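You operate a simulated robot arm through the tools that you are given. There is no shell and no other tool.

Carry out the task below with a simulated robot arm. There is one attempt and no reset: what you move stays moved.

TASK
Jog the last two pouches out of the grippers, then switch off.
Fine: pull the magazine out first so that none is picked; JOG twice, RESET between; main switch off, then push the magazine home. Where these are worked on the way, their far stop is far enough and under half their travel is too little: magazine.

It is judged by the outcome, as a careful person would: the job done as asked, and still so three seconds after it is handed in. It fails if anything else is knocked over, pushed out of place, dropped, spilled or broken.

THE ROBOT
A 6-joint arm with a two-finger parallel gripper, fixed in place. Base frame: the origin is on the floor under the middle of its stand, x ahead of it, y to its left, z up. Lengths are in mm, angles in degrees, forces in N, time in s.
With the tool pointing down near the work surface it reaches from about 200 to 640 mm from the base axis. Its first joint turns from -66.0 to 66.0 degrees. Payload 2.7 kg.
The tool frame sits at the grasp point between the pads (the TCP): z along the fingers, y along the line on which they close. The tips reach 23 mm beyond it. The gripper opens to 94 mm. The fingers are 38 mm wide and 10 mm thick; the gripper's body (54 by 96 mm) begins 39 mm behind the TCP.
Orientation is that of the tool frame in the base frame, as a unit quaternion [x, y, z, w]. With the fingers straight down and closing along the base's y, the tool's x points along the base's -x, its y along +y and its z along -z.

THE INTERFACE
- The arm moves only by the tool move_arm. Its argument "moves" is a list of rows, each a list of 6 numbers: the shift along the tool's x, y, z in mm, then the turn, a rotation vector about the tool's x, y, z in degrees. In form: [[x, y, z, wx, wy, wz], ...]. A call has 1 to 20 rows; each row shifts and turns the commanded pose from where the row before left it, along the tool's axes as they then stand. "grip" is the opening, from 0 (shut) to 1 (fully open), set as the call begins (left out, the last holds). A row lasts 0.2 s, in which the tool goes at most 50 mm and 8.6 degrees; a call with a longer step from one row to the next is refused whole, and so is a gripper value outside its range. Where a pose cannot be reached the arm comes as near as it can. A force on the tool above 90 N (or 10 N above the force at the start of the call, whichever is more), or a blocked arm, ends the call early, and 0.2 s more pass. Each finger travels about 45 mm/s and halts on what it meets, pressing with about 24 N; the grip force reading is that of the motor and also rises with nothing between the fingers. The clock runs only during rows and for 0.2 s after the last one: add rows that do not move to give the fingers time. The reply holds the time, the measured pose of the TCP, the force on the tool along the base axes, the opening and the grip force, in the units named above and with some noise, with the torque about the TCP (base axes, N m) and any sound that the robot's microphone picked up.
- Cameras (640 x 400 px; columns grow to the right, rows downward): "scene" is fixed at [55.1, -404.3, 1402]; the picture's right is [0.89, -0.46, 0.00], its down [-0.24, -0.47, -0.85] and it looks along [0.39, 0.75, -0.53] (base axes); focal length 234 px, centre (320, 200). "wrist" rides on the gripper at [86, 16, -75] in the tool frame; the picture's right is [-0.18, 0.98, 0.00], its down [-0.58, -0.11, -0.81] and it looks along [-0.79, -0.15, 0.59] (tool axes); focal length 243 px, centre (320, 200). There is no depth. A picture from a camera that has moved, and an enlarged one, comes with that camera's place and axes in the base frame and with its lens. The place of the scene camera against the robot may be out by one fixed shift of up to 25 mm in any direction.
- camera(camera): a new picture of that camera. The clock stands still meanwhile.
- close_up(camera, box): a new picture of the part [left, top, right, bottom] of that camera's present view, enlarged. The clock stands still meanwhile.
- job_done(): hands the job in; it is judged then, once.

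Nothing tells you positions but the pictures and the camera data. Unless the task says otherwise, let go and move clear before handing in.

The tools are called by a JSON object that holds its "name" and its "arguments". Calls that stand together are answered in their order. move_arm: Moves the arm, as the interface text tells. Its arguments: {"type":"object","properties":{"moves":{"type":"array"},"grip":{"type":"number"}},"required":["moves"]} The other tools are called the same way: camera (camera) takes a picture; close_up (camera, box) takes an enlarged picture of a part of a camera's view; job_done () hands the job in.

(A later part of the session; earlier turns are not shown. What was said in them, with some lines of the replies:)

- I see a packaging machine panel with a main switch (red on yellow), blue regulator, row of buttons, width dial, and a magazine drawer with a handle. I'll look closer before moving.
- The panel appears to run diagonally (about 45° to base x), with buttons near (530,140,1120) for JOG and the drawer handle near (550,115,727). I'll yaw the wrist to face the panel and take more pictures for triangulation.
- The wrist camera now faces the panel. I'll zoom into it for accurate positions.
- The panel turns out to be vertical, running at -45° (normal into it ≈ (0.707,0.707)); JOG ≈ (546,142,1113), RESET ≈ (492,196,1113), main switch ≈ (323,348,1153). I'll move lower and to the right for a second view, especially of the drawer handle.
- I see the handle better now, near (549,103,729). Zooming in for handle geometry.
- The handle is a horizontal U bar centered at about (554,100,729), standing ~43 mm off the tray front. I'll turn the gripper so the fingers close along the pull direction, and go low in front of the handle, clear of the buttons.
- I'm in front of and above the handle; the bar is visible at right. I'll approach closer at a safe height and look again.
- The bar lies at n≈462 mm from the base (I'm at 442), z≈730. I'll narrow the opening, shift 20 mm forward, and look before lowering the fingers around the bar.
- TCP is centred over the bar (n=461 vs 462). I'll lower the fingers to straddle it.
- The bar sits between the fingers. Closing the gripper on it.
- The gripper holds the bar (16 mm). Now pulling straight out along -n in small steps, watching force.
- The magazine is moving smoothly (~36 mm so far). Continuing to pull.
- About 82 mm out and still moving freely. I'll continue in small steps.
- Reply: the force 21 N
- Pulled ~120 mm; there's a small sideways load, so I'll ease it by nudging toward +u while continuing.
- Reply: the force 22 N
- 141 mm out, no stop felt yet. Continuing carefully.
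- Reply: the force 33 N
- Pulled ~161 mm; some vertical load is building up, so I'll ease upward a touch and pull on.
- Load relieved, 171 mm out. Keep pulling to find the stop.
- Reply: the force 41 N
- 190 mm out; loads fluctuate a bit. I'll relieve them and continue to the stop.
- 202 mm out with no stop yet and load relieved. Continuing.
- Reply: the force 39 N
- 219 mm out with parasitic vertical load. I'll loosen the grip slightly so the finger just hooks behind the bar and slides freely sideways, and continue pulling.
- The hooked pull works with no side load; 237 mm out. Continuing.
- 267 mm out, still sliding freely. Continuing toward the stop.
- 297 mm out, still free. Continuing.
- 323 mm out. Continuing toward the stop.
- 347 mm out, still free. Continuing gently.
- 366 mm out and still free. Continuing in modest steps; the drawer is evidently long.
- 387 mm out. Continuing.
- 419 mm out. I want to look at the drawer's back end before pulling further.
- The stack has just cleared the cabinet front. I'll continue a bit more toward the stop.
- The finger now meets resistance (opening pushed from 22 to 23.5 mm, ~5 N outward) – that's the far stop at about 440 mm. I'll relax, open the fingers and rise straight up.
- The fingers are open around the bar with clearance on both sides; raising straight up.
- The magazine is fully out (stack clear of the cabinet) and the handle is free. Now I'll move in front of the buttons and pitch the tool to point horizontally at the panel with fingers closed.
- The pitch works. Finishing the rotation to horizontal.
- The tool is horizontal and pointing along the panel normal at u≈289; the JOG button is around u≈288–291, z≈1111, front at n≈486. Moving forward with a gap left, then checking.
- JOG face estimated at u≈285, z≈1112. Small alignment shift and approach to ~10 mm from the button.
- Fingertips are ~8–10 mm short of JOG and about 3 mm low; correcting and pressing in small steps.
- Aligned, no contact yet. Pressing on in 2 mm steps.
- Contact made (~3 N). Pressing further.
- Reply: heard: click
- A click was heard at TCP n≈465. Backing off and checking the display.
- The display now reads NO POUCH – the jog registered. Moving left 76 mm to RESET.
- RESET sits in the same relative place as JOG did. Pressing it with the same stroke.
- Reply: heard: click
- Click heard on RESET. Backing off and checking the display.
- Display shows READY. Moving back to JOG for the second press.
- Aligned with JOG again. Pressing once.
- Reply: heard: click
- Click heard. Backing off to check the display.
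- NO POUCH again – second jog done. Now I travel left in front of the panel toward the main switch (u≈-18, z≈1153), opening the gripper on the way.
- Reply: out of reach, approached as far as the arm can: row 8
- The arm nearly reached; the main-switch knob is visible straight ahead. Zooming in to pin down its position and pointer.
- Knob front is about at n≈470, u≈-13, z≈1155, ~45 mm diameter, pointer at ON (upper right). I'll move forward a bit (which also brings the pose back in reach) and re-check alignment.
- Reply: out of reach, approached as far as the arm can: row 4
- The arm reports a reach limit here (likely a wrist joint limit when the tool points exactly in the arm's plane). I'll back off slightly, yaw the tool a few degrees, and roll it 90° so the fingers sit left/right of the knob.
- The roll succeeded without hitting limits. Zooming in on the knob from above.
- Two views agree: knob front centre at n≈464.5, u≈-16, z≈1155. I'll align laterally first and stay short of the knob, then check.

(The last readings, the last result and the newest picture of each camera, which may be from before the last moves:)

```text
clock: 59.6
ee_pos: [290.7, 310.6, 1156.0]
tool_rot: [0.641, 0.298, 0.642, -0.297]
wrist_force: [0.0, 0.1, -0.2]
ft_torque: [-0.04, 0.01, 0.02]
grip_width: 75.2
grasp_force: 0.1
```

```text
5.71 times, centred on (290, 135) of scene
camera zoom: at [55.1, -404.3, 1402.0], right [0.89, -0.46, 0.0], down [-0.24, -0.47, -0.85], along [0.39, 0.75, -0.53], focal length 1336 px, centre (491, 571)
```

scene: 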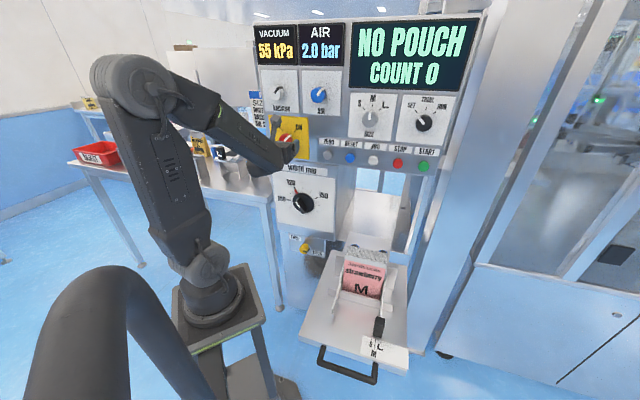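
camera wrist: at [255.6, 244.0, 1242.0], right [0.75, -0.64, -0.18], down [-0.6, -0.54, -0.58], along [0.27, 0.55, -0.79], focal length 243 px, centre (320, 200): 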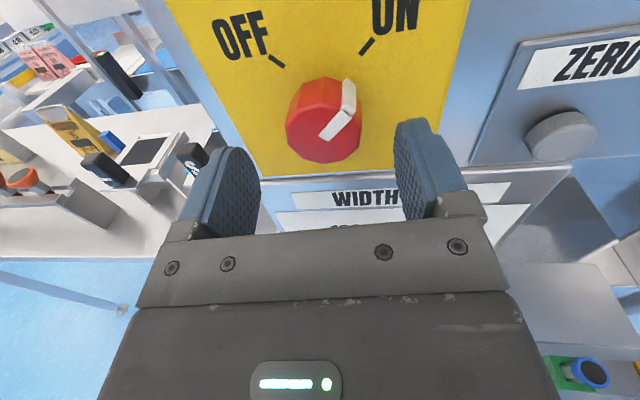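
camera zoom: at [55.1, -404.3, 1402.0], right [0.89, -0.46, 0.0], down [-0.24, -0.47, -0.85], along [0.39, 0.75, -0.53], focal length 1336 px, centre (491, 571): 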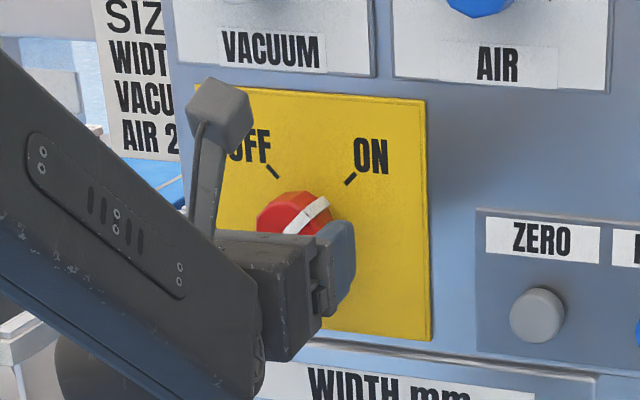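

Alignment is good (tool axis will pass through the knob centre). Moving forward over the knob with fingers open.

{"name": "move_arm", "arguments": {"moves": [[0, 0, 9, 0, 0, 0], [0, 0, 9, 0, 0, 0], [0, 0, 8, 0, 0, 0], [0, 0, 6, 0, 0, 0], [0, 0, 0, 0, 0, 0]]}}

{"name": "camera", "arguments": {"camera": "wrist"}}

{"name": "close_up", "arguments": {"camera": "scene", "box": [240, 100, 340, 170]}}

```text
clock: 60.8
ee_pos: [312.5, 335.1, 1155.5]
tool_rot: [0.641, 0.297, 0.641, -0.298]
wrist_force: [0.6, 0.3, -0.1]
ft_torque: [-0.02, 0.0, 0.01]
grip_width: 75.2
grasp_force: 0.2
```

```text
taken
camera wrist: at [277.1, 267.9, 1242.0], right [0.75, -0.64, -0.18], down [-0.6, -0.54, -0.58], along [0.27, 0.55, -0.79], focal length 243 px, centre (320, 200)
```

wrist: 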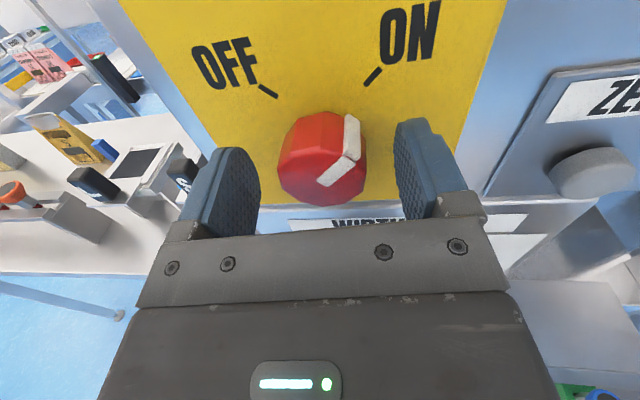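

```text
5.71 times, centred on (290, 135) of scene
camera zoom: at [55.1, -404.3, 1402.0], right [0.89, -0.46, 0.0], down [-0.24, -0.47, -0.85], along [0.39, 0.75, -0.53], focal length 1336 px, centre (491, 571)
```

zoom: 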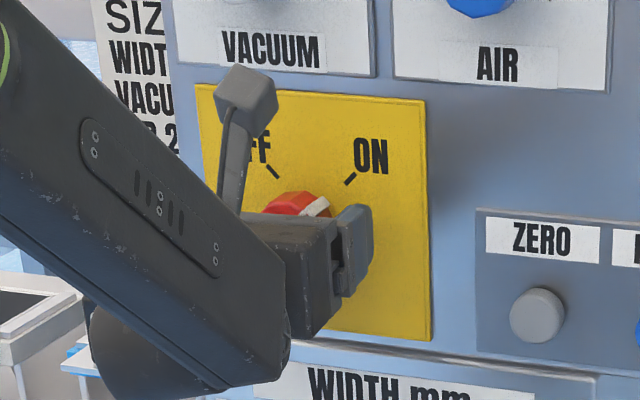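

The knob is between the fingers; going 4 mm deeper and closing on it.

{"name": "move_arm", "arguments": {"moves": [[0, 0, 4, 0, 0, 0], [0, 0, 0, 0, 0, 0]]}}

{"name": "move_arm", "arguments": {"moves": [[0, 0, 0, 0, 0, 0], [0, 0, 0, 0, 0, 0], [0, 0, 0, 0, 0, 0], [0, 0, 0, 0, 0, 0]], "grip": 0.0}}

{"name": "camera", "arguments": {"camera": "wrist"}}

```text
clock: 61.4
ee_pos: [314.3, 338.3, 1156.1]
tool_rot: [0.642, 0.297, 0.642, -0.297]
wrist_force: [0.5, -0.3, 0.1]
ft_torque: [0.01, 0.01, -0.01]
grip_width: 75.3
grasp_force: 0.0
```

```text
clock: 62.4
ee_pos: [316.8, 335.7, 1156.2]
tool_rot: [0.643, 0.295, 0.642, -0.296]
wrist_force: [15.2, -11.4, -0.6]
ft_torque: [0.08, -0.1, -1.59]
grip_width: 44.3
grasp_force: 44.9
```

```text
taken
camera wrist: at [280.9, 270.0, 1242.5], right [0.75, -0.64, -0.19], down [-0.61, -0.54, -0.58], along [0.27, 0.55, -0.79], focal length 243 px, centre (320, 200)
```

wrist: 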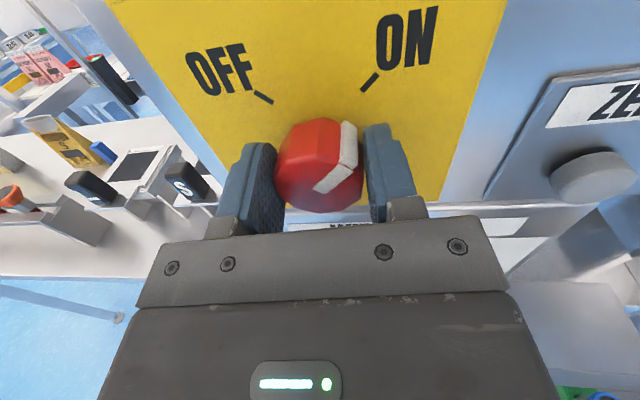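

Gripped at 44 mm; there's ~19 N sideways, so the knob centre is slightly to the right. I'll shift 2.5 mm to centre.

{"name": "move_arm", "arguments": {"moves": [[0, 1.5, 0, 0, 0, 0], [0, 1, 0, 0, 0, 0], [0, 0, 0, 0, 0, 0]]}}

```text
clock: 63.2
ee_pos: [315.7, 336.5, 1155.9]
tool_rot: [0.641, 0.297, 0.642, -0.297]
wrist_force: [4.5, -5.0, 5.0]
ft_torque: [-0.85, 0.89, -0.9]
grip_width: 44.3
grasp_force: 45.1
```

Forces are low now. Starting the turn counter-clockwise (toward OFF) with a 20° trial.

{"name": "move_arm", "arguments": {"moves": [[0, 0, 0, 0, 0, -5], [0, 0, 0, 0, 0, -5], [0, 0, 0, 0, 0, -5], [0, 0, 0, 0, 0, -5]]}}

{"name": "camera", "arguments": {"camera": "wrist"}}

{"name": "close_up", "arguments": {"camera": "scene", "box": [240, 10, 500, 190]}}

```text
clock: 64.2
ee_pos: [315.5, 336.7, 1155.8]
tool_rot: [0.578, 0.405, 0.684, -0.181]
wrist_force: [-4.5, -0.4, 8.7]
ft_torque: [-0.54, 0.56, -1.28]
grip_width: 44.2
grasp_force: 45.2
```

```text
taken
camera wrist: at [257.3, 289.8, 1242.3], right [0.75, -0.64, 0.17], down [-0.44, -0.68, -0.59], along [0.49, 0.37, -0.79], focal length 243 px, centre (320, 200)
```

wrist: 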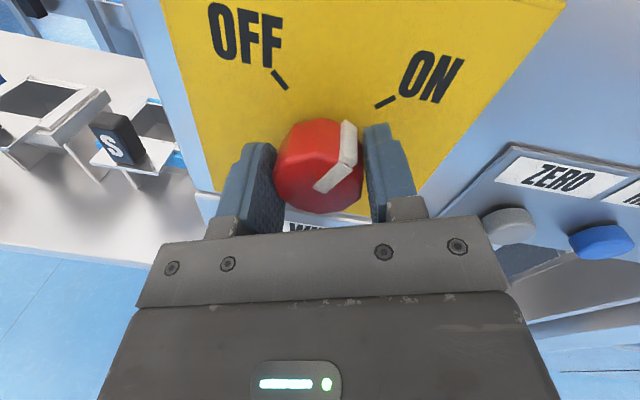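

```text
2.22 times, centred on (370, 100) of scene
camera zoom: at [54.9, -404.4, 1402.0], right [0.89, -0.46, 0.0], down [-0.24, -0.47, -0.85], along [0.39, 0.75, -0.53], focal length 520 px, centre (209, 422)
```

zoom: 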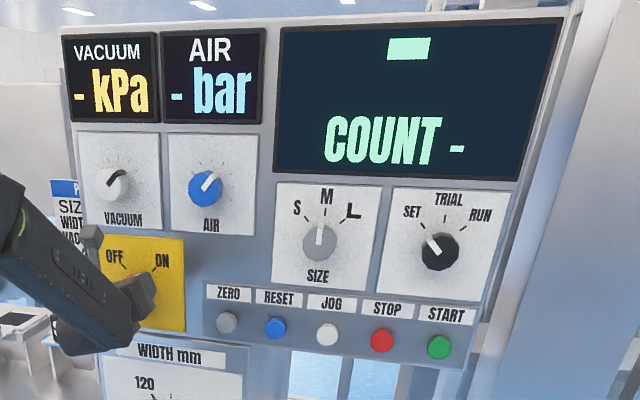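

The knob turns with the gripper and the displays have already gone blank ("-"). Continuing toward the OFF mark.

{"name": "move_arm", "arguments": {"moves": [[0, 0, 0, 0, 0, -5], [0, 0, 0, 0, 0, -5], [0, 0, 0, 0, 0, -5], [0, 0, 0, 0, 0, -5], [0, 0, 0, 0, 0, -5], [0, 0, 0, 0, 0, -5], [0, 0, 0, 0, 0, -5], [0, 0, 0, 0, 0, -5], [0, 0, 0, 0, 0, -5], [0, 0, 0, 0, 0, -5]]}}

{"name": "camera", "arguments": {"camera": "wrist"}}

{"name": "close_up", "arguments": {"camera": "scene", "box": [240, 100, 340, 170]}}

```text
clock: 66.4
ee_pos: [316.7, 336.5, 1154.5]
tool_rot: [0.355, 0.612, 0.695, 0.125]
wrist_force: [-1.8, 11.2, 2.2]
ft_torque: [0.23, -0.19, -0.76]
grip_width: 43.5
grasp_force: 44.9
```

```text
taken
camera wrist: at [210.4, 329.4, 1199.8], right [0.39, -0.33, 0.86], down [-0.13, -0.95, -0.3], along [0.91, 0.0, -0.41], focal length 243 px, centre (320, 200)
```

wrist: 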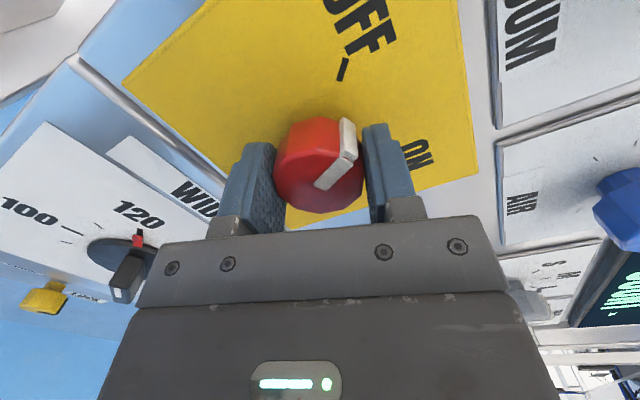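

```text
5.71 times, centred on (290, 135) of scene
camera zoom: at [55.0, -404.0, 1402.1], right [0.89, -0.46, 0.0], down [-0.24, -0.47, -0.85], along [0.39, 0.75, -0.53], focal length 1336 px, centre (491, 571)
```

zoom: 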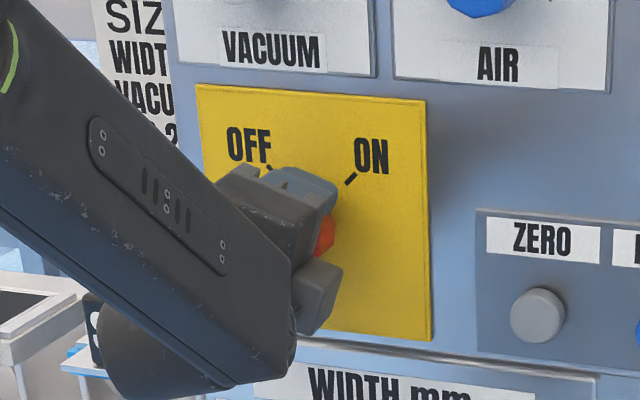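

Turned 70°; the pointer is approaching the OFF tick. Continuing in smaller steps.

{"name": "move_arm", "arguments": {"moves": [[0, 0, 0, 0, 0, -4], [0, 0, 0, 0, 0, -4], [0, 0, 0, 0, 0, -4], [0, 0, 0, 0, 0, -4]]}}

{"name": "camera", "arguments": {"camera": "wrist"}}

{"name": "close_up", "arguments": {"camera": "wrist", "box": [240, 20, 440, 220]}}

```text
clock: 67.4
ee_pos: [315.9, 337.0, 1155.5]
tool_rot: [0.266, 0.656, 0.671, 0.221]
wrist_force: [-9.7, -1.9, 3.8]
ft_torque: [-0.29, 0.28, -0.68]
grip_width: 43.2
grasp_force: 45.0
```

```text
taken
camera wrist: at [203.2, 335.3, 1176.9], right [0.19, -0.16, 0.97], down [-0.08, -0.99, -0.15], along [0.98, -0.05, -0.2], focal length 243 px, centre (320, 200)
```

wrist: 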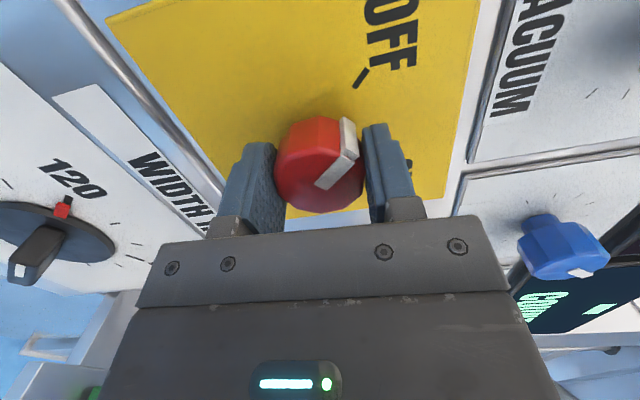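

```text
2.00 times, centred on (340, 120) of wrist
camera zoom: at [203.2, 335.3, 1176.9], right [0.19, -0.16, 0.97], down [-0.08, -0.99, -0.15], along [0.98, -0.05, -0.2], focal length 485 px, centre (280, 360)
```

zoom: 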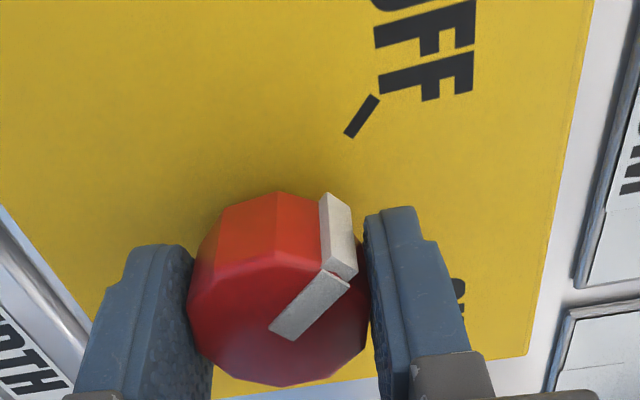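

Nearly at the tick: by comparison with the start (ON tick position in the same gripper view) about 5° remain. Turning that.

{"name": "move_arm", "arguments": {"moves": [[0, 0, 0, 0, 0, -2.5], [0, 0, 0, 0, 0, -2.5], [0, 0, 0, 0, 0, 0]]}}

{"name": "close_up", "arguments": {"camera": "wrist", "box": [240, 20, 440, 220]}}

```text
clock: 68.2
ee_pos: [316.5, 335.8, 1154.8]
tool_rot: [0.239, 0.666, 0.662, 0.249]
wrist_force: [-9.0, -8.7, 1.3]
ft_torque: [0.59, 0.47, -0.11]
grip_width: 43.4
grasp_force: 44.9
```

```text
2.00 times, centred on (340, 120) of wrist
camera zoom: at [202.2, 336.4, 1169.6], right [0.13, -0.11, 0.99], down [-0.08, -0.99, -0.1], along [0.99, -0.06, -0.14], focal length 485 px, centre (280, 360)
```

zoom: 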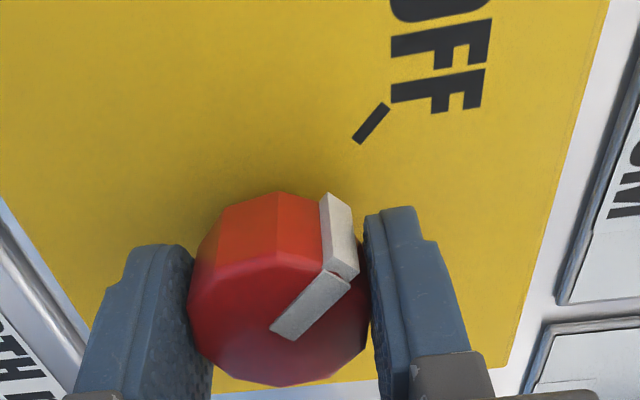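

The pointer now lines up with OFF and a small resisting torque suggests the stop. Releasing the knob.

{"name": "move_arm", "arguments": {"moves": [[0, 0, 0, 0, 0, 0], [0, 0, 0, 0, 0, 0], [0, 0, 0, 0, 0, 0], [0, 0, 0, 0, 0, 0]], "grip": 0.8}}

{"name": "camera", "arguments": {"camera": "wrist"}}

```text
clock: 69.2
ee_pos: [316.0, 336.6, 1154.9]
tool_rot: [0.238, 0.667, 0.661, 0.249]
wrist_force: [0.0, -0.8, -0.5]
ft_torque: [0.01, 0.0, 0.01]
grip_width: 75.1
grasp_force: 0.1
```

```text
taken
camera wrist: at [202.4, 336.8, 1169.7], right [0.13, -0.11, 0.99], down [-0.08, -0.99, -0.1], along [0.99, -0.06, -0.13], focal length 243 px, centre (320, 200)
```

wrist: 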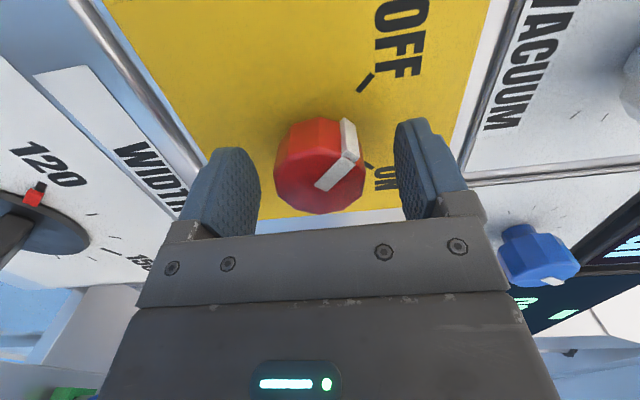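

Released cleanly. Retreating from the knob to verify from the scene camera.

{"name": "move_arm", "arguments": {"moves": [[0, 0, -10, 0, 0, 0], [0, 0, -15, 0, 0, 0], [0, 0, -15, 0, 0, 0], [0, 0, -10, 0, 0, 0], [-25, 0, 0, 0, 0, 0], [-35, 0, 0, 0, 0, 0], [-35, 0, 0, 0, 0, 0], [-35, 0, 0, 0, 0, 0], [-35, 0, 0, 0, 0, 0]]}}

{"name": "camera", "arguments": {"camera": "scene"}}

{"name": "close_up", "arguments": {"camera": "scene", "box": [240, 100, 340, 170]}}

```text
clock: 71.2
ee_pos: [409.4, 193.2, 1157.1]
tool_rot: [0.238, 0.666, 0.661, 0.25]
wrist_force: [0.6, 0.1, 0.0]
ft_torque: [0.01, 0.0, 0.03]
grip_width: 75.4
grasp_force: 0.1
```

```text
taken
```

scene: 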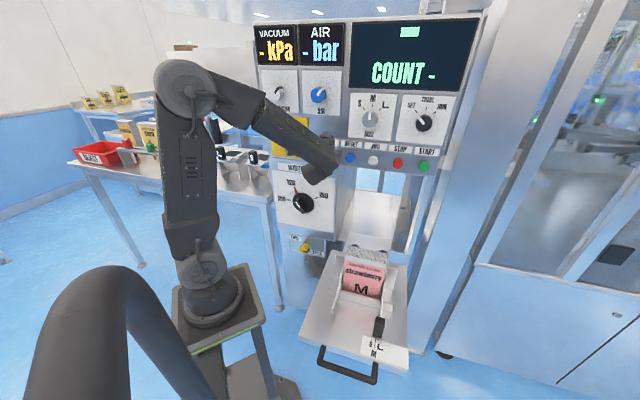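

```text
5.71 times, centred on (290, 135) of scene
camera zoom: at [55.1, -404.3, 1402.0], right [0.89, -0.46, 0.0], down [-0.24, -0.47, -0.85], along [0.39, 0.75, -0.53], focal length 1336 px, centre (491, 571)
```

zoom: 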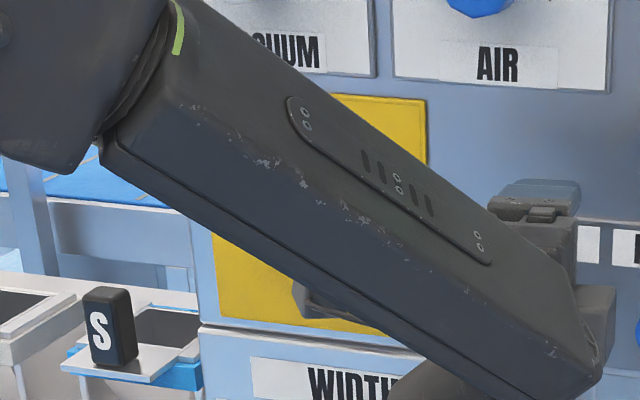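

The main-switch knob is hidden behind the arm for now; displays are off. I'll undo the small yaw/roll, move back over the drawer area, and pitch the tool down again.

{"name": "move_arm", "arguments": {"moves": [[0, 0, 0, 0, 0, 1], [0, 0, 0, 0, -5, 0], [-22.2, -5.7, -34.3, 0, 0, 0], [-22.2, -5.7, -34.3, 0, 0, 0], [-22.2, -5.7, -34.3, 0, 0, 0], [-22.2, -5.7, -34.3, 0, 0, 0], [-22.2, -5.7, -34.3, 0, 0, 0], [-22.2, -5.7, -34.3, 0, 0, 0], [0, 0, 0, 8.2, 0, 0], [0, 0, 0, 8.2, 0, 0], [0, 0, 0, 8.2, 0, 0], [0, 0, 0, 8.2, 0, 0], [0, 0, 0, 8.2, 0, 0], [0, 0, 0, 8.2, 0, 0], [0, 0, 0, 8.2, 0, 0], [0, 0, 0, 8.2, 0, 0], [0, 0, 0, 8.2, 0, 0], [0, 0, 0, 8.2, 0, 0], [0, 0, 0, 8.0, 0, 0]], "grip": 0.45}}

{"name": "camera", "arguments": {"camera": "scene"}}

{"name": "close_up", "arguments": {"camera": "scene", "box": [240, 100, 340, 170]}}

```text
clock: 75.2
ee_pos: [356.0, -48.3, 1124.7]
tool_rot: [0.385, 0.923, -0.002, 0.001]
wrist_force: [-0.3, -0.2, 1.9]
ft_torque: [0.0, 0.01, -0.02]
grip_width: 42.3
grasp_force: 0.1
```

```text
taken
```

scene: 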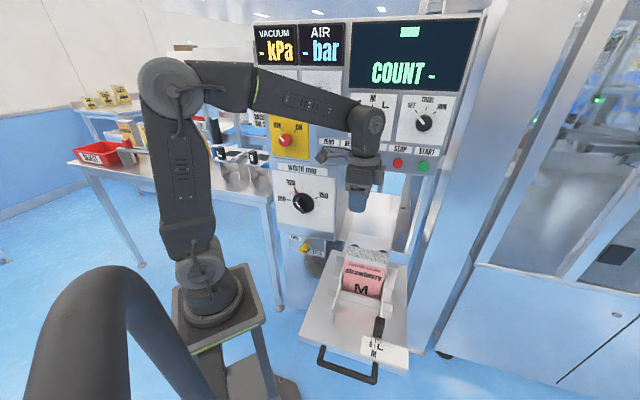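

```text
5.71 times, centred on (290, 135) of scene
camera zoom: at [55.1, -404.3, 1402.0], right [0.89, -0.46, 0.0], down [-0.24, -0.47, -0.85], along [0.39, 0.75, -0.53], focal length 1336 px, centre (491, 571)
```

zoom: 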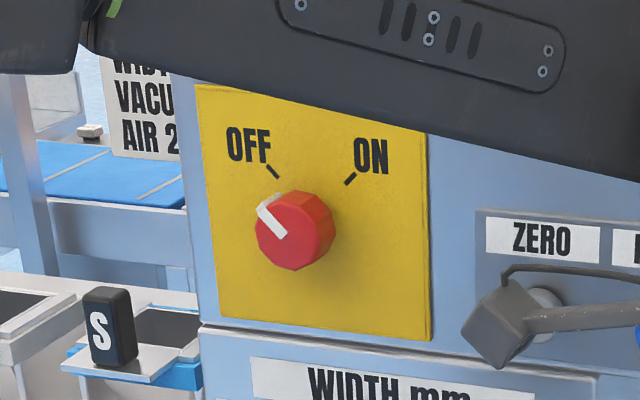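

The switch pointer is squarely at OFF. Now returning above the drawer handle.

{"name": "move_arm", "arguments": {"moves": [[-7.2, -38.7, 0, 0, 0, 0], [-7.2, -38.7, 0, 0, 0, 0], [-7.2, -38.7, 0, 0, 0, 0], [-7.2, -38.7, 0, 0, 0, 0], [-7.2, -38.7, 0, 0, 0, 0], [0, 0, 39, 0, 0, 0], [0, 0, 39, 0, 0, 0], [0, 0, 39, 0, 0, 0], [0, 0, 39, 0, 0, 0], [0, 0, 39, 0, 0, 0], [0, 0, 39, 0, 0, 0], [0, 0, 39, 0, 0, 0], [0, 0, 39, 0, 0, 0]]}}

{"name": "camera", "arguments": {"camera": "wrist"}}

{"name": "camera", "arguments": {"camera": "scene"}}

```text
clock: 78.0
ee_pos: [244.5, -210.0, 810.9]
tool_rot: [0.385, 0.923, 0.0, 0.0]
wrist_force: [0.1, 0.7, -0.4]
ft_torque: [-0.01, -0.02, -0.02]
grip_width: 42.4
grasp_force: 0.2
```

```text
taken
camera wrist: at [195.9, -137.3, 885.8], right [0.83, 0.56, 0.0], down [0.33, -0.49, 0.81], along [0.45, -0.67, -0.59], focal length 243 px, centre (320, 200)
```

wrist: 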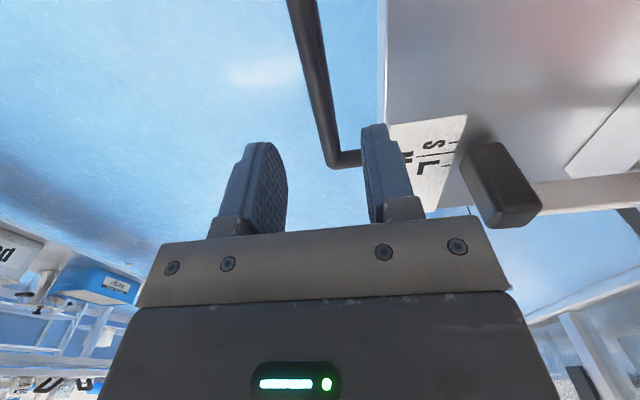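

```text
taken
```

scene: 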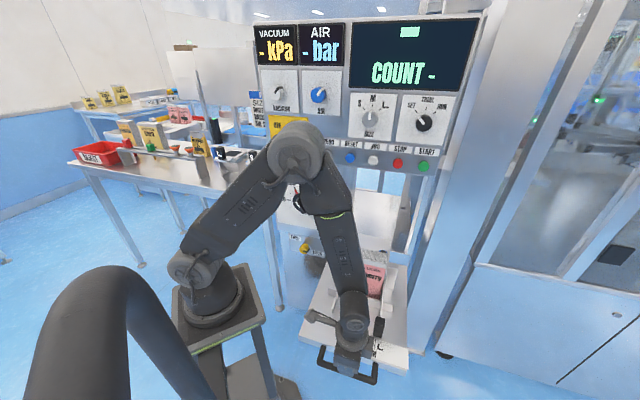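

The bar is centred under the open fingers (n≈24.6 vs TCP 24.4). Lowering to straddle it.

{"name": "move_arm", "arguments": {"moves": [[0, 0, 15, 0, 0, 0], [0, 0, 15, 0, 0, 0], [0, 0, 12, 0, 0, 0], [0, 0, 12, 0, 0, 0], [0, 0, 12, 0, 0, 0], [0, 0, 11, 0, 0, 0], [0, 0, 0, 0, 0, 0]]}}

{"name": "camera", "arguments": {"camera": "wrist"}}

```text
clock: 79.6
ee_pos: [245.5, -210.9, 735.6]
tool_rot: [0.385, 0.923, -0.001, 0.0]
wrist_force: [-0.3, -0.5, 0.0]
ft_torque: [-0.02, 0.04, -0.01]
grip_width: 42.1
grasp_force: 0.0
```

```text
taken
camera wrist: at [196.5, -136.6, 809.2], right [0.83, 0.56, 0.0], down [0.33, -0.49, 0.81], along [0.45, -0.67, -0.59], focal length 243 px, centre (320, 200)
```

wrist: 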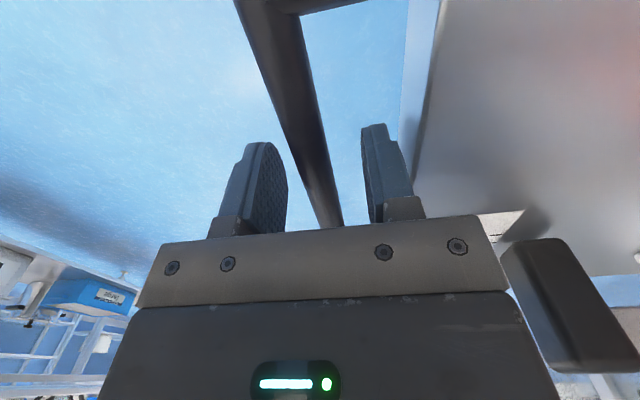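

Bar is between the fingers. Narrowing to a loose fit, then pushing the magazine in along +n.

{"name": "move_arm", "arguments": {"moves": [[0, 0, 1, 0, 0, 0], [0, 0, 1, 0, 0, 0], [0, 0, 0, 0, 0, 0], [0, 4, 0, 0, 0, 0], [0, 6, 0, 0, 0, 0], [0, 7, 0, 0, 0, 0], [0, 7, 0, 0, 0, 0], [0, 7, 0, 0, 0, 0], [0, 7, 0, 0, 0, 0], [0, 7, 0, 0, 0, 0]], "grip": 0.25}}

{"name": "camera", "arguments": {"camera": "wrist"}}

{"name": "camera", "arguments": {"camera": "scene"}}

```text
clock: 81.8
ee_pos: [278.6, -178.5, 734.1]
tool_rot: [0.385, 0.923, 0.0, 0.0]
wrist_force: [-0.2, -0.2, -0.1]
ft_torque: [-0.01, -0.01, 0.01]
grip_width: 23.6
grasp_force: 0.2
```

```text
taken
camera wrist: at [228.9, -105.0, 807.2], right [0.83, 0.56, 0.0], down [0.33, -0.49, 0.81], along [0.45, -0.67, -0.59], focal length 243 px, centre (320, 200)
```

wrist: 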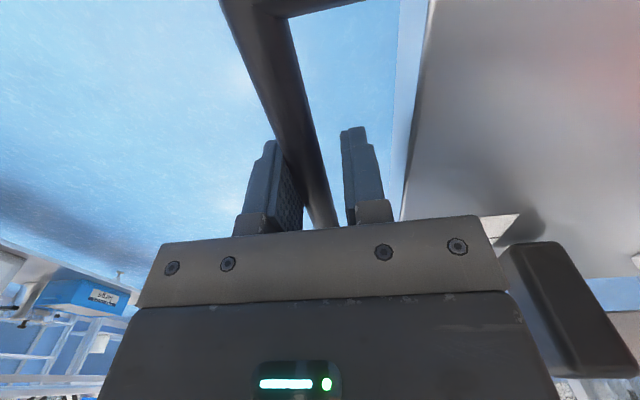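

```text
taken
```

scene: 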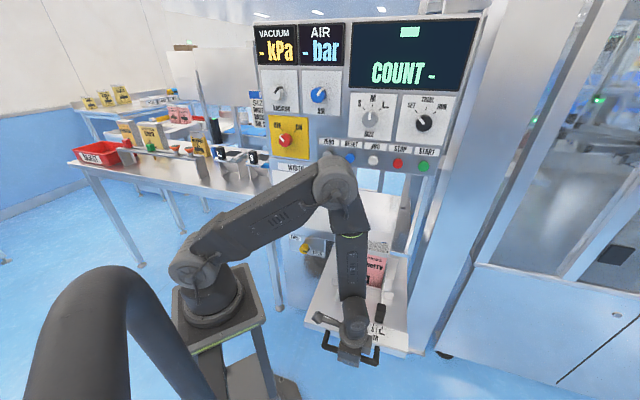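

The magazine is sliding in. Continuing.

{"name": "move_arm", "arguments": {"moves": [[0, 7, 0, 0, 0, 0], [0, 7, 0, 0, 0, 0], [0, 7, 0, 0, 0, 0], [0, 7, 0, 0, 0, 0], [0, 7, 0, 0, 0, 0], [0, 7, 0, 0, 0, 0], [0, 7, 0, 0, 0, 0], [0, 7, 0, 0, 0, 0], [0, 7, 0, 0, 0, 0], [0, 7, 0, 0, 0, 0], [0, 7, 0, 0, 0, 0], [0, 7, 0, 0, 0, 0], [0, 7, 0, 0, 0, 0], [0, 7, 0, 0, 0, 0], [0, 7, 0, 0, 0, 0], [0, 7, 0, 0, 0, 0], [0, 7, 0, 0, 0, 0], [0, 7, 0, 0, 0, 0]]}}

{"name": "camera", "arguments": {"camera": "wrist"}}

{"name": "camera", "arguments": {"camera": "scene"}}

```text
clock: 85.6
ee_pos: [368.2, -90.7, 732.6]
tool_rot: [0.384, 0.923, 0.0, 0.001]
wrist_force: [-0.9, -1.0, 0.9]
ft_torque: [-0.02, -0.01, -0.02]
grip_width: 23.4
grasp_force: 0.3
```

```text
taken
camera wrist: at [318.2, -16.2, 807.1], right [0.83, 0.56, 0.0], down [0.33, -0.49, 0.81], along [0.45, -0.67, -0.59], focal length 243 px, centre (320, 200)
```

wrist: 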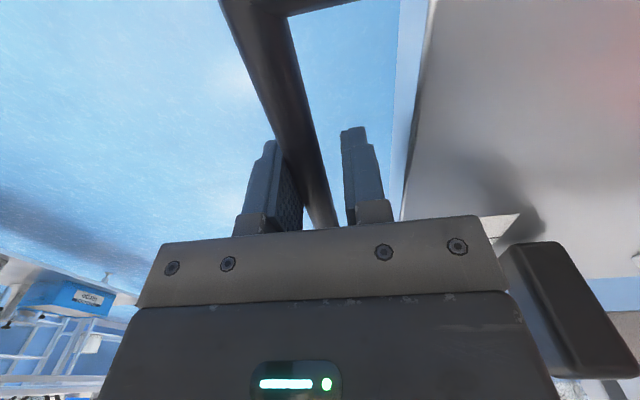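

```text
taken
```

scene: 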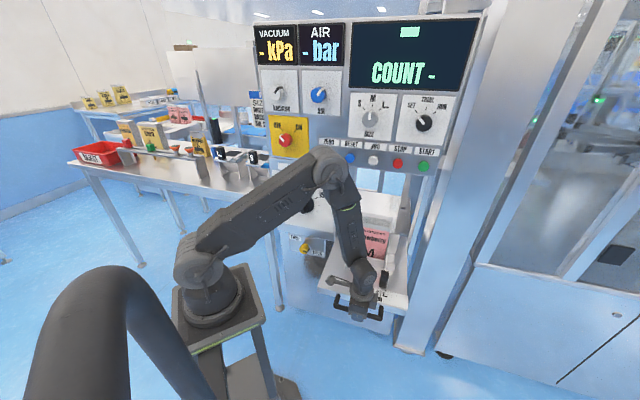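

n≈196 now, no load issues. Continuing the push.

{"name": "move_arm", "arguments": {"moves": [[0, 7, 0, 0, 0, 0], [0, 7, 0, 0, 0, 0], [0, 7, 0, 0, 0, 0], [0, 7, 0, 0, 0, 0], [0, 7, 0, 0, 0, 0], [0, 7, 0, 0, 0, 0], [0, 7, 0, 0, 0, 0], [0, 7, 0, 0, 0, 0], [0, 7, 0, 0, 0, 0], [0, 7, 0, 0, 0, 0], [0, 7, 0, 0, 0, 0], [0, 7, 0, 0, 0, 0], [0, 7, 0, 0, 0, 0], [0, 7, 0, 0, 0, 0], [0, 7, 0, 0, 0, 0], [0, 7, 0, 0, 0, 0], [0, 7, 0, 0, 0, 0], [0, 7, 0, 0, 0, 0]]}}

{"name": "camera", "arguments": {"camera": "wrist"}}

{"name": "camera", "arguments": {"camera": "scene"}}

```text
clock: 89.4
ee_pos: [457.8, -0.7, 733.5]
tool_rot: [0.384, 0.923, 0.001, 0.001]
wrist_force: [-0.2, -0.2, 0.6]
ft_torque: [0.0, -0.02, 0.0]
grip_width: 23.5
grasp_force: 0.0
```

```text
taken
camera wrist: at [407.8, 72.7, 807.7], right [0.83, 0.56, 0.0], down [0.33, -0.49, 0.81], along [0.45, -0.67, -0.59], focal length 243 px, centre (320, 200)
```

wrist: 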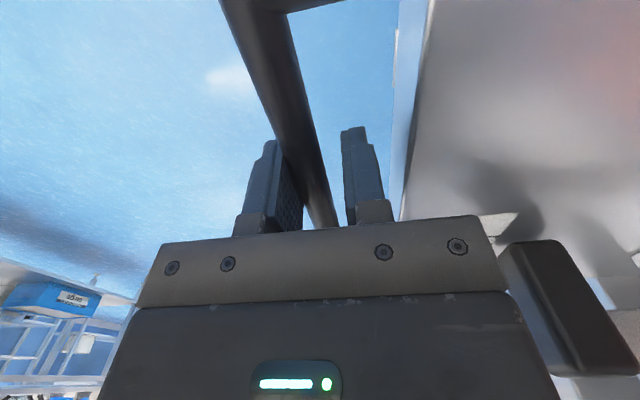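

```text
taken
```

scene: 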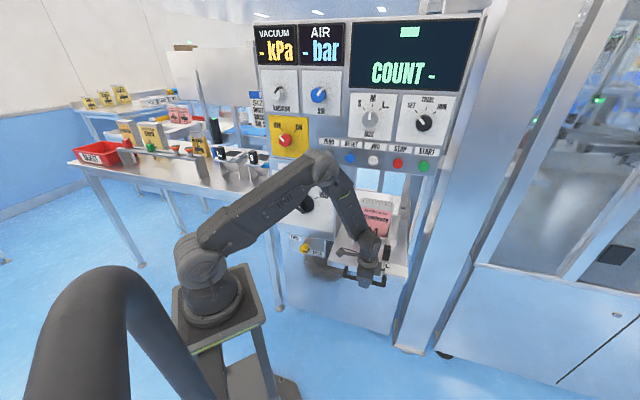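

n≈323; about 140 mm to go. Continuing, then slowing near home.

{"name": "move_arm", "arguments": {"moves": [[0, 7, 0, 0, 0, 0], [0, 7, 0, 0, 0, 0], [0, 7, 0, 0, 0, 0], [0, 7, 0, 0, 0, 0], [0, 7, 0, 0, 0, 0], [0, 7, 0, 0, 0, 0], [0, 7, 0, 0, 0, 0], [0, 7, 0, 0, 0, 0], [0, 7, 0, 0, 0, 0], [0, 7, 0, 0, 0, 0], [0, 7, 0, 0, 0, 0], [0, 7, 0, 0, 0, 0], [0, 7, 0, 0, 0, 0], [0, 7, 0, 0, 0, 0], [0, 7, 0, 0, 0, 0], [0, 7, 0, 0, 0, 0]]}}

{"name": "camera", "arguments": {"camera": "wrist"}}

{"name": "close_up", "arguments": {"camera": "scene", "box": [290, 150, 450, 280]}}

```text
clock: 92.8
ee_pos: [536.8, 77.6, 733.4]
tool_rot: [0.384, 0.923, 0.0, 0.0]
wrist_force: [0.0, 0.4, 0.1]
ft_torque: [0.02, 0.01, -0.04]
grip_width: 23.8
grasp_force: 0.5
```

```text
taken
camera wrist: at [488.1, 151.2, 807.8], right [0.83, 0.56, 0.0], down [0.33, -0.49, 0.81], along [0.45, -0.67, -0.59], focal length 243 px, centre (320, 200)
```

wrist: 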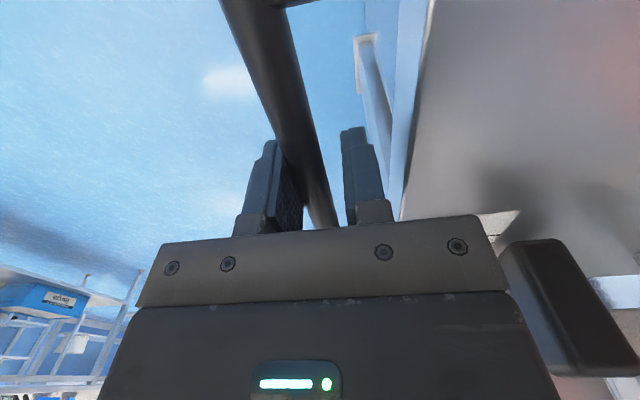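

```text
3.08 times, centred on (370, 215) of scene
camera zoom: at [55.1, -404.3, 1402.0], right [0.89, -0.46, 0.0], down [-0.24, -0.47, -0.85], along [0.39, 0.75, -0.53], focal length 719 px, centre (166, 154)
```

zoom: 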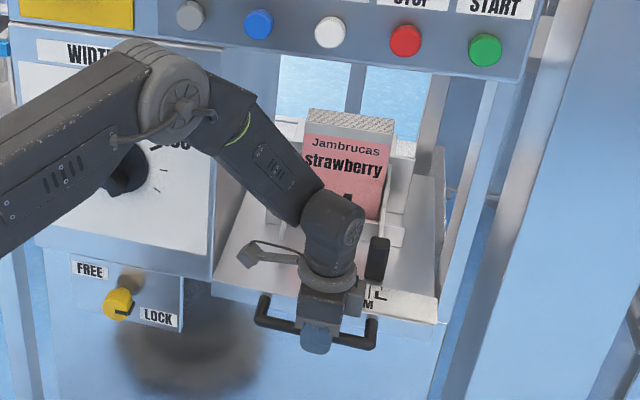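

About 30 mm from home. Slowing down.

{"name": "move_arm", "arguments": {"moves": [[0, 5, 0, 0, 0, 0], [0, 5, 0, 0, 0, 0], [0, 5, 0, 0, 0, 0], [0, 5, 0, 0, 0, 0], [0, 4, 0, 0, 0, 0], [0, 3, 0, 0, 0, 0]]}}

{"name": "close_up", "arguments": {"camera": "scene", "box": [290, 150, 450, 280]}}

{"name": "camera", "arguments": {"camera": "wrist"}}

```text
clock: 94.2
ee_pos: [555.8, 98.0, 732.0]
tool_rot: [0.385, 0.923, 0.0, 0.0]
wrist_force: [-0.1, -0.7, 0.0]
ft_torque: [-0.01, 0.0, 0.0]
grip_width: 23.5
grasp_force: 0.1
```

```text
3.08 times, centred on (370, 215) of scene
camera zoom: at [55.1, -404.3, 1402.0], right [0.89, -0.46, 0.0], down [-0.24, -0.47, -0.85], along [0.39, 0.75, -0.53], focal length 719 px, centre (166, 154)
```

zoom: 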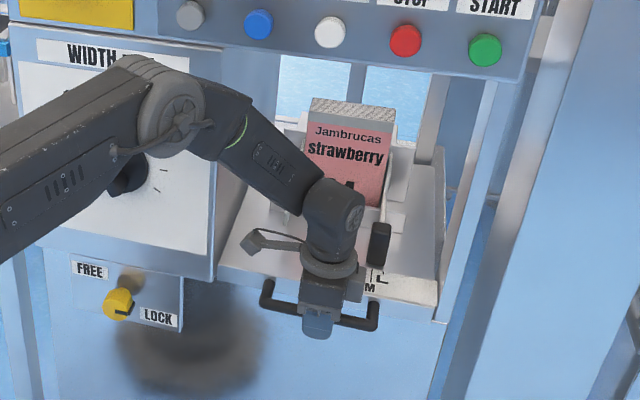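

```text
taken
camera wrist: at [505.8, 171.2, 806.8], right [0.83, 0.56, 0.0], down [0.33, -0.49, 0.81], along [0.45, -0.67, -0.59], focal length 243 px, centre (320, 200)
```

wrist: 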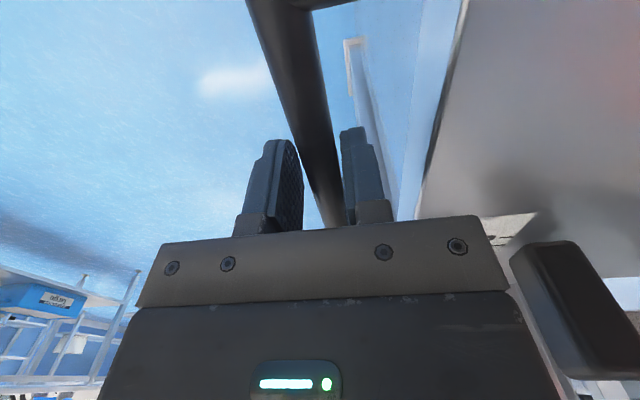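

The drawer appears to have settled in ahead of the pushing finger. I'll push a few more mm to confirm it is against the home stop.

{"name": "move_arm", "arguments": {"moves": [[0, 2, 0, 0, 0, 0], [0, 2, 0, 0, 0, 0], [0, 2, 0, 0, 0, 0]]}}

{"name": "camera", "arguments": {"camera": "wrist"}}

```text
clock: 95.0
ee_pos: [559.5, 100.8, 733.6]
tool_rot: [0.385, 0.923, 0.0, -0.001]
wrist_force: [-0.3, 0.1, -0.1]
ft_torque: [-0.03, -0.02, -0.01]
grip_width: 23.5
grasp_force: 0.2
```

```text
taken
camera wrist: at [509.9, 175.3, 807.7], right [0.83, 0.56, 0.0], down [0.33, -0.49, 0.81], along [0.45, -0.67, -0.59], focal length 243 px, centre (320, 200)
```

wrist: 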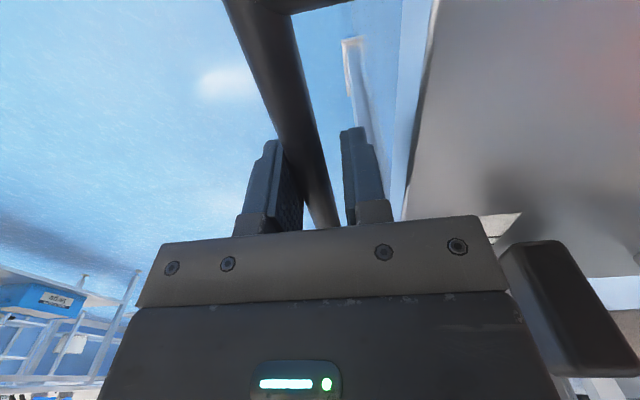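

Bar is back near the outer finger; pushing 3 more mm gently to feel the stop.

{"name": "move_arm", "arguments": {"moves": [[0, 1, 0, 0, 0, 0], [0, 1, 0, 0, 0, 0], [0, 1, 0, 0, 0, 0]]}}

{"name": "camera", "arguments": {"camera": "wrist"}}

{"name": "close_up", "arguments": {"camera": "scene", "box": [310, 170, 430, 270]}}

```text
clock: 95.8
ee_pos: [560.4, 102.6, 732.8]
tool_rot: [0.385, 0.923, -0.001, 0.0]
wrist_force: [-4.8, -2.8, 2.0]
ft_torque: [0.06, 0.13, 0.14]
grip_width: 26.1
grasp_force: 2.6
```

```text
taken
camera wrist: at [512.3, 176.3, 806.9], right [0.83, 0.56, 0.0], down [0.33, -0.49, 0.81], along [0.45, -0.67, -0.59], focal length 243 px, centre (320, 200)
```

wrist: 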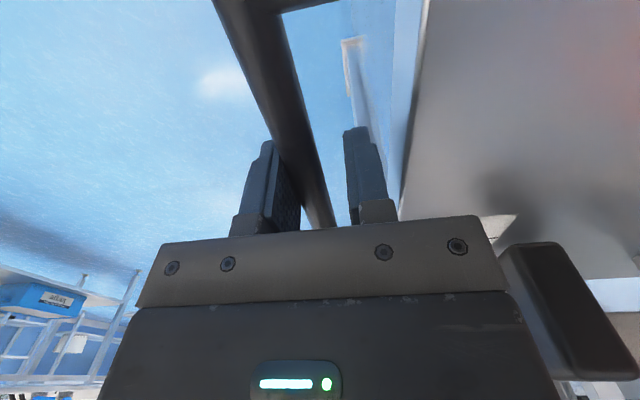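

```text
4.00 times, centred on (370, 220) of scene
camera zoom: at [55.0, -404.4, 1402.0], right [0.89, -0.46, 0.0], down [-0.24, -0.47, -0.85], along [0.39, 0.75, -0.53], focal length 935 px, centre (120, 120)
```

zoom: 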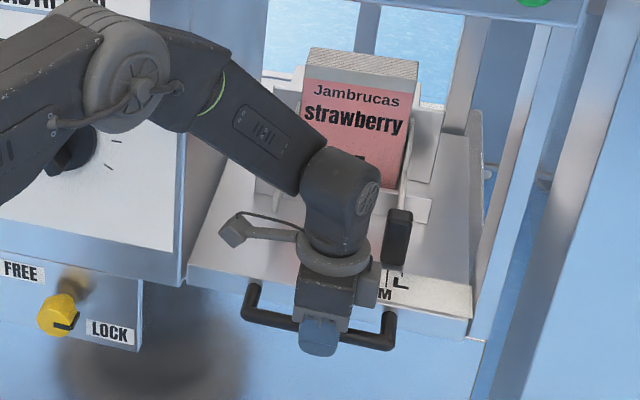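

Firm resistance and the finger pushed open: the magazine is home, matching its initial position. Backing off a little, opening, and lifting clear.

{"name": "move_arm", "arguments": {"moves": [[0, -4, 0, 0, 0, 0], [0, -1, 0, 0, 0, 0], [0, 0, 0, 0, 0, 0]], "grip": 0.4}}

{"name": "camera", "arguments": {"camera": "wrist"}}

```text
clock: 96.6
ee_pos: [557.9, 100.2, 732.9]
tool_rot: [0.385, 0.923, 0.001, 0.0]
wrist_force: [-0.3, -0.1, 0.7]
ft_torque: [0.0, -0.02, -0.01]
grip_width: 37.5
grasp_force: 0.0
```

```text
taken
camera wrist: at [508.9, 173.3, 807.3], right [0.83, 0.56, 0.0], down [0.33, -0.49, 0.81], along [0.45, -0.67, -0.59], focal length 243 px, centre (320, 200)
```

wrist: 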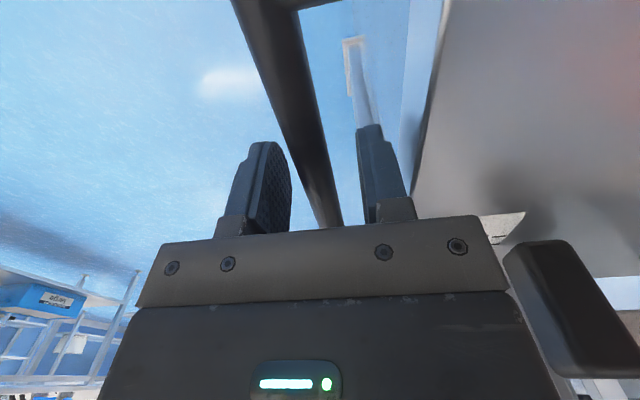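

The bar is free between the fingers. Lifting straight up and then backing away from the panel.

{"name": "move_arm", "arguments": {"moves": [[0, 0, -10, 0, 0, 0], [0, 0, -12, 0, 0, 0], [0, 0, -15, 0, 0, 0], [0, 0, -20, 0, 0, 0], [0, -20, -5, 0, 0, 0], [0, -30, 0, 0, 0, 0], [0, -35, 0, 0, 0, 0], [0, -35, -15, 0, 0, 0], [0, -35, -25, 0, 0, 0], [0, -30, -30, 0, 0, 0], [0, 0, -35, 0, 0, 0], [0, 0, -35, 0, 0, 0], [0, 0, -35, 0, 0, 0]]}}

{"name": "camera", "arguments": {"camera": "scene"}}

{"name": "close_up", "arguments": {"camera": "scene", "box": [290, 150, 450, 280]}}

```text
clock: 99.4
ee_pos: [427.1, -28.8, 971.3]
tool_rot: [0.385, 0.923, 0.0, 0.0]
wrist_force: [-0.3, -0.6, -0.2]
ft_torque: [0.0, -0.01, -0.01]
grip_width: 37.7
grasp_force: 0.1
```

```text
taken
```

scene: 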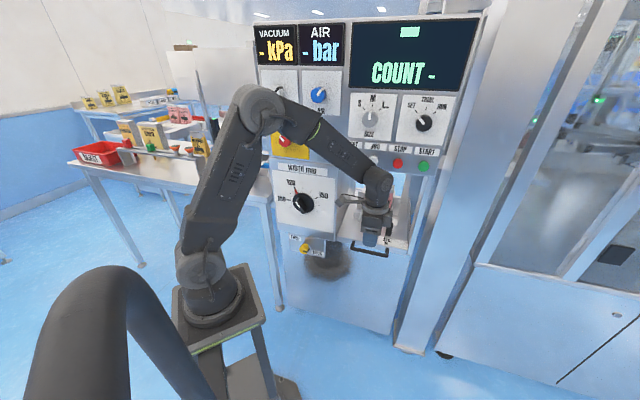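

```text
3.08 times, centred on (370, 215) of scene
camera zoom: at [55.1, -404.3, 1402.0], right [0.89, -0.46, 0.0], down [-0.24, -0.47, -0.85], along [0.39, 0.75, -0.53], focal length 719 px, centre (166, 154)
```

zoom: 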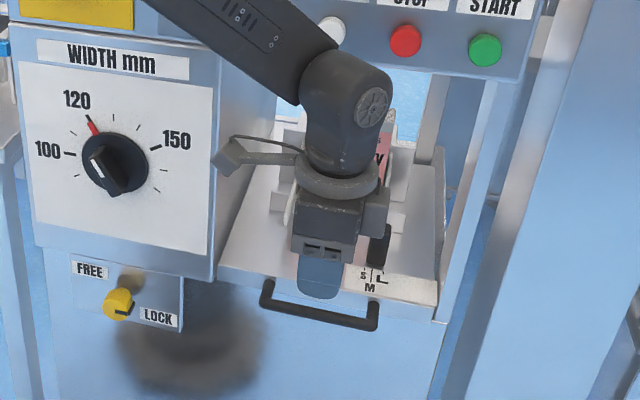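

The handle is clear. I'll move the arm further away and compare with the initial close-up using the same box.

{"name": "move_arm", "arguments": {"moves": [[0, -35, -20, 0, 0, 0], [0, -35, -30, 0, 0, 0], [0, -30, -35, 0, 0, 0], [0, 0, -40, 0, 0, 0], [15, 0, -40, 0, 0, 0], [30, 0, -30, 0, 0, 0], [35, 0, -20, 0, 0, 0], [35, 0, 0, 0, 0, 0], [35, 0, 0, 0, 0, 0]]}}

{"name": "close_up", "arguments": {"camera": "scene", "box": [260, 150, 440, 290]}}

{"name": "camera", "arguments": {"camera": "scene"}}

{"name": "close_up", "arguments": {"camera": "scene", "box": [240, 60, 440, 185]}}

```text
clock: 101.4
ee_pos: [249.1, 5.6, 1184.1]
tool_rot: [0.385, 0.923, 0.0, 0.0]
wrist_force: [-0.1, -0.1, -0.1]
ft_torque: [-0.01, 0.01, 0.02]
grip_width: 37.6
grasp_force: 0.0
```

```text
2.86 times, centred on (350, 220) of scene
camera zoom: at [55.1, -404.3, 1402.0], right [0.89, -0.46, 0.0], down [-0.24, -0.47, -0.85], along [0.39, 0.75, -0.53], focal length 668 px, centre (234, 143)
```

zoom: 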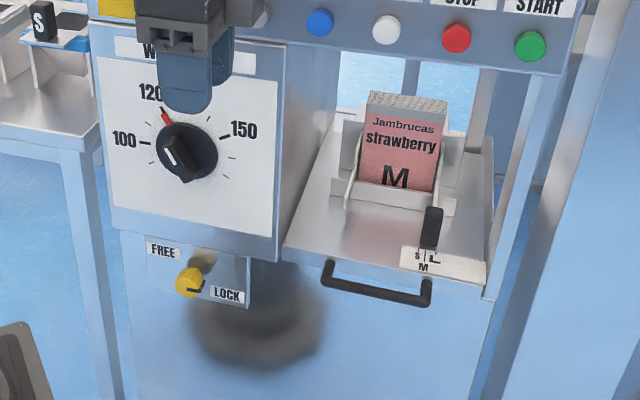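

```text
taken
```

scene: 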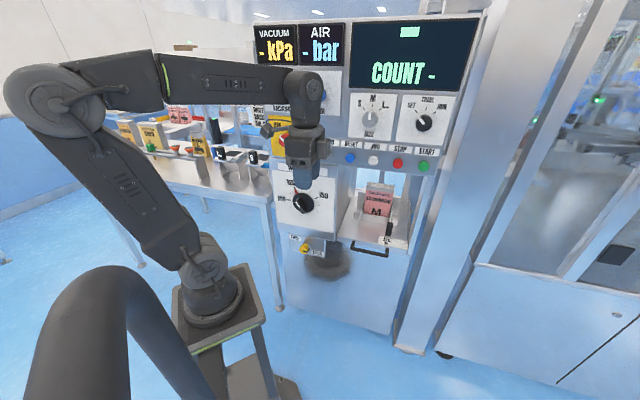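

```text
3.20 times, centred on (340, 122) of scene
camera zoom: at [55.1, -404.3, 1402.0], right [0.89, -0.46, 0.0], down [-0.24, -0.47, -0.85], along [0.39, 0.75, -0.53], focal length 748 px, centre (256, 448)
```

zoom: 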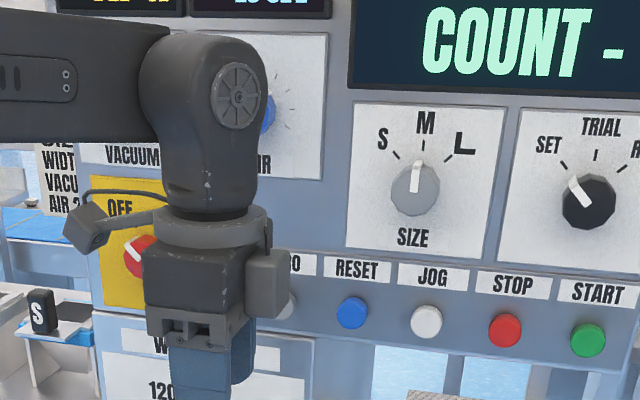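

The magazine is back in its starting position (the same close-up matches), the main switch points to OFF with the displays dark, and both JOGs and the RESET between them registered. The other controls I can see look unchanged and the arm is clear, so I'm handing in.

{"name": "job_done", "arguments": {}}

```text
The job is handed in.
```

The job is done and handed in. Both pouches should be out of the grippers, the machine is off and the magazine is back home. I never saw the pouches drop, because no camera view showed the grippers.

1. **Magazine out:** I pulled it out about 440 mm to its far stop, so that no pouch could be picked.
2. **First JOG:** I pressed it once and heard a click. The display went to NO POUCH.
3. **RESET:** I pressed it once and heard a click. The display went to READY.
4. **Second JOG:** I pressed it once and heard a click. The display went to NO POUCH again.
5. **Main switch:** I turned it to OFF. The pointer lines up with the OFF mark and the readouts show only dashes.
6. **Magazine home:** I pushed it back in until it met the stop. It matches its position in the first picture.

I saw nothing else moved or knocked over, and the gripper is open with the arm clear of the machine.
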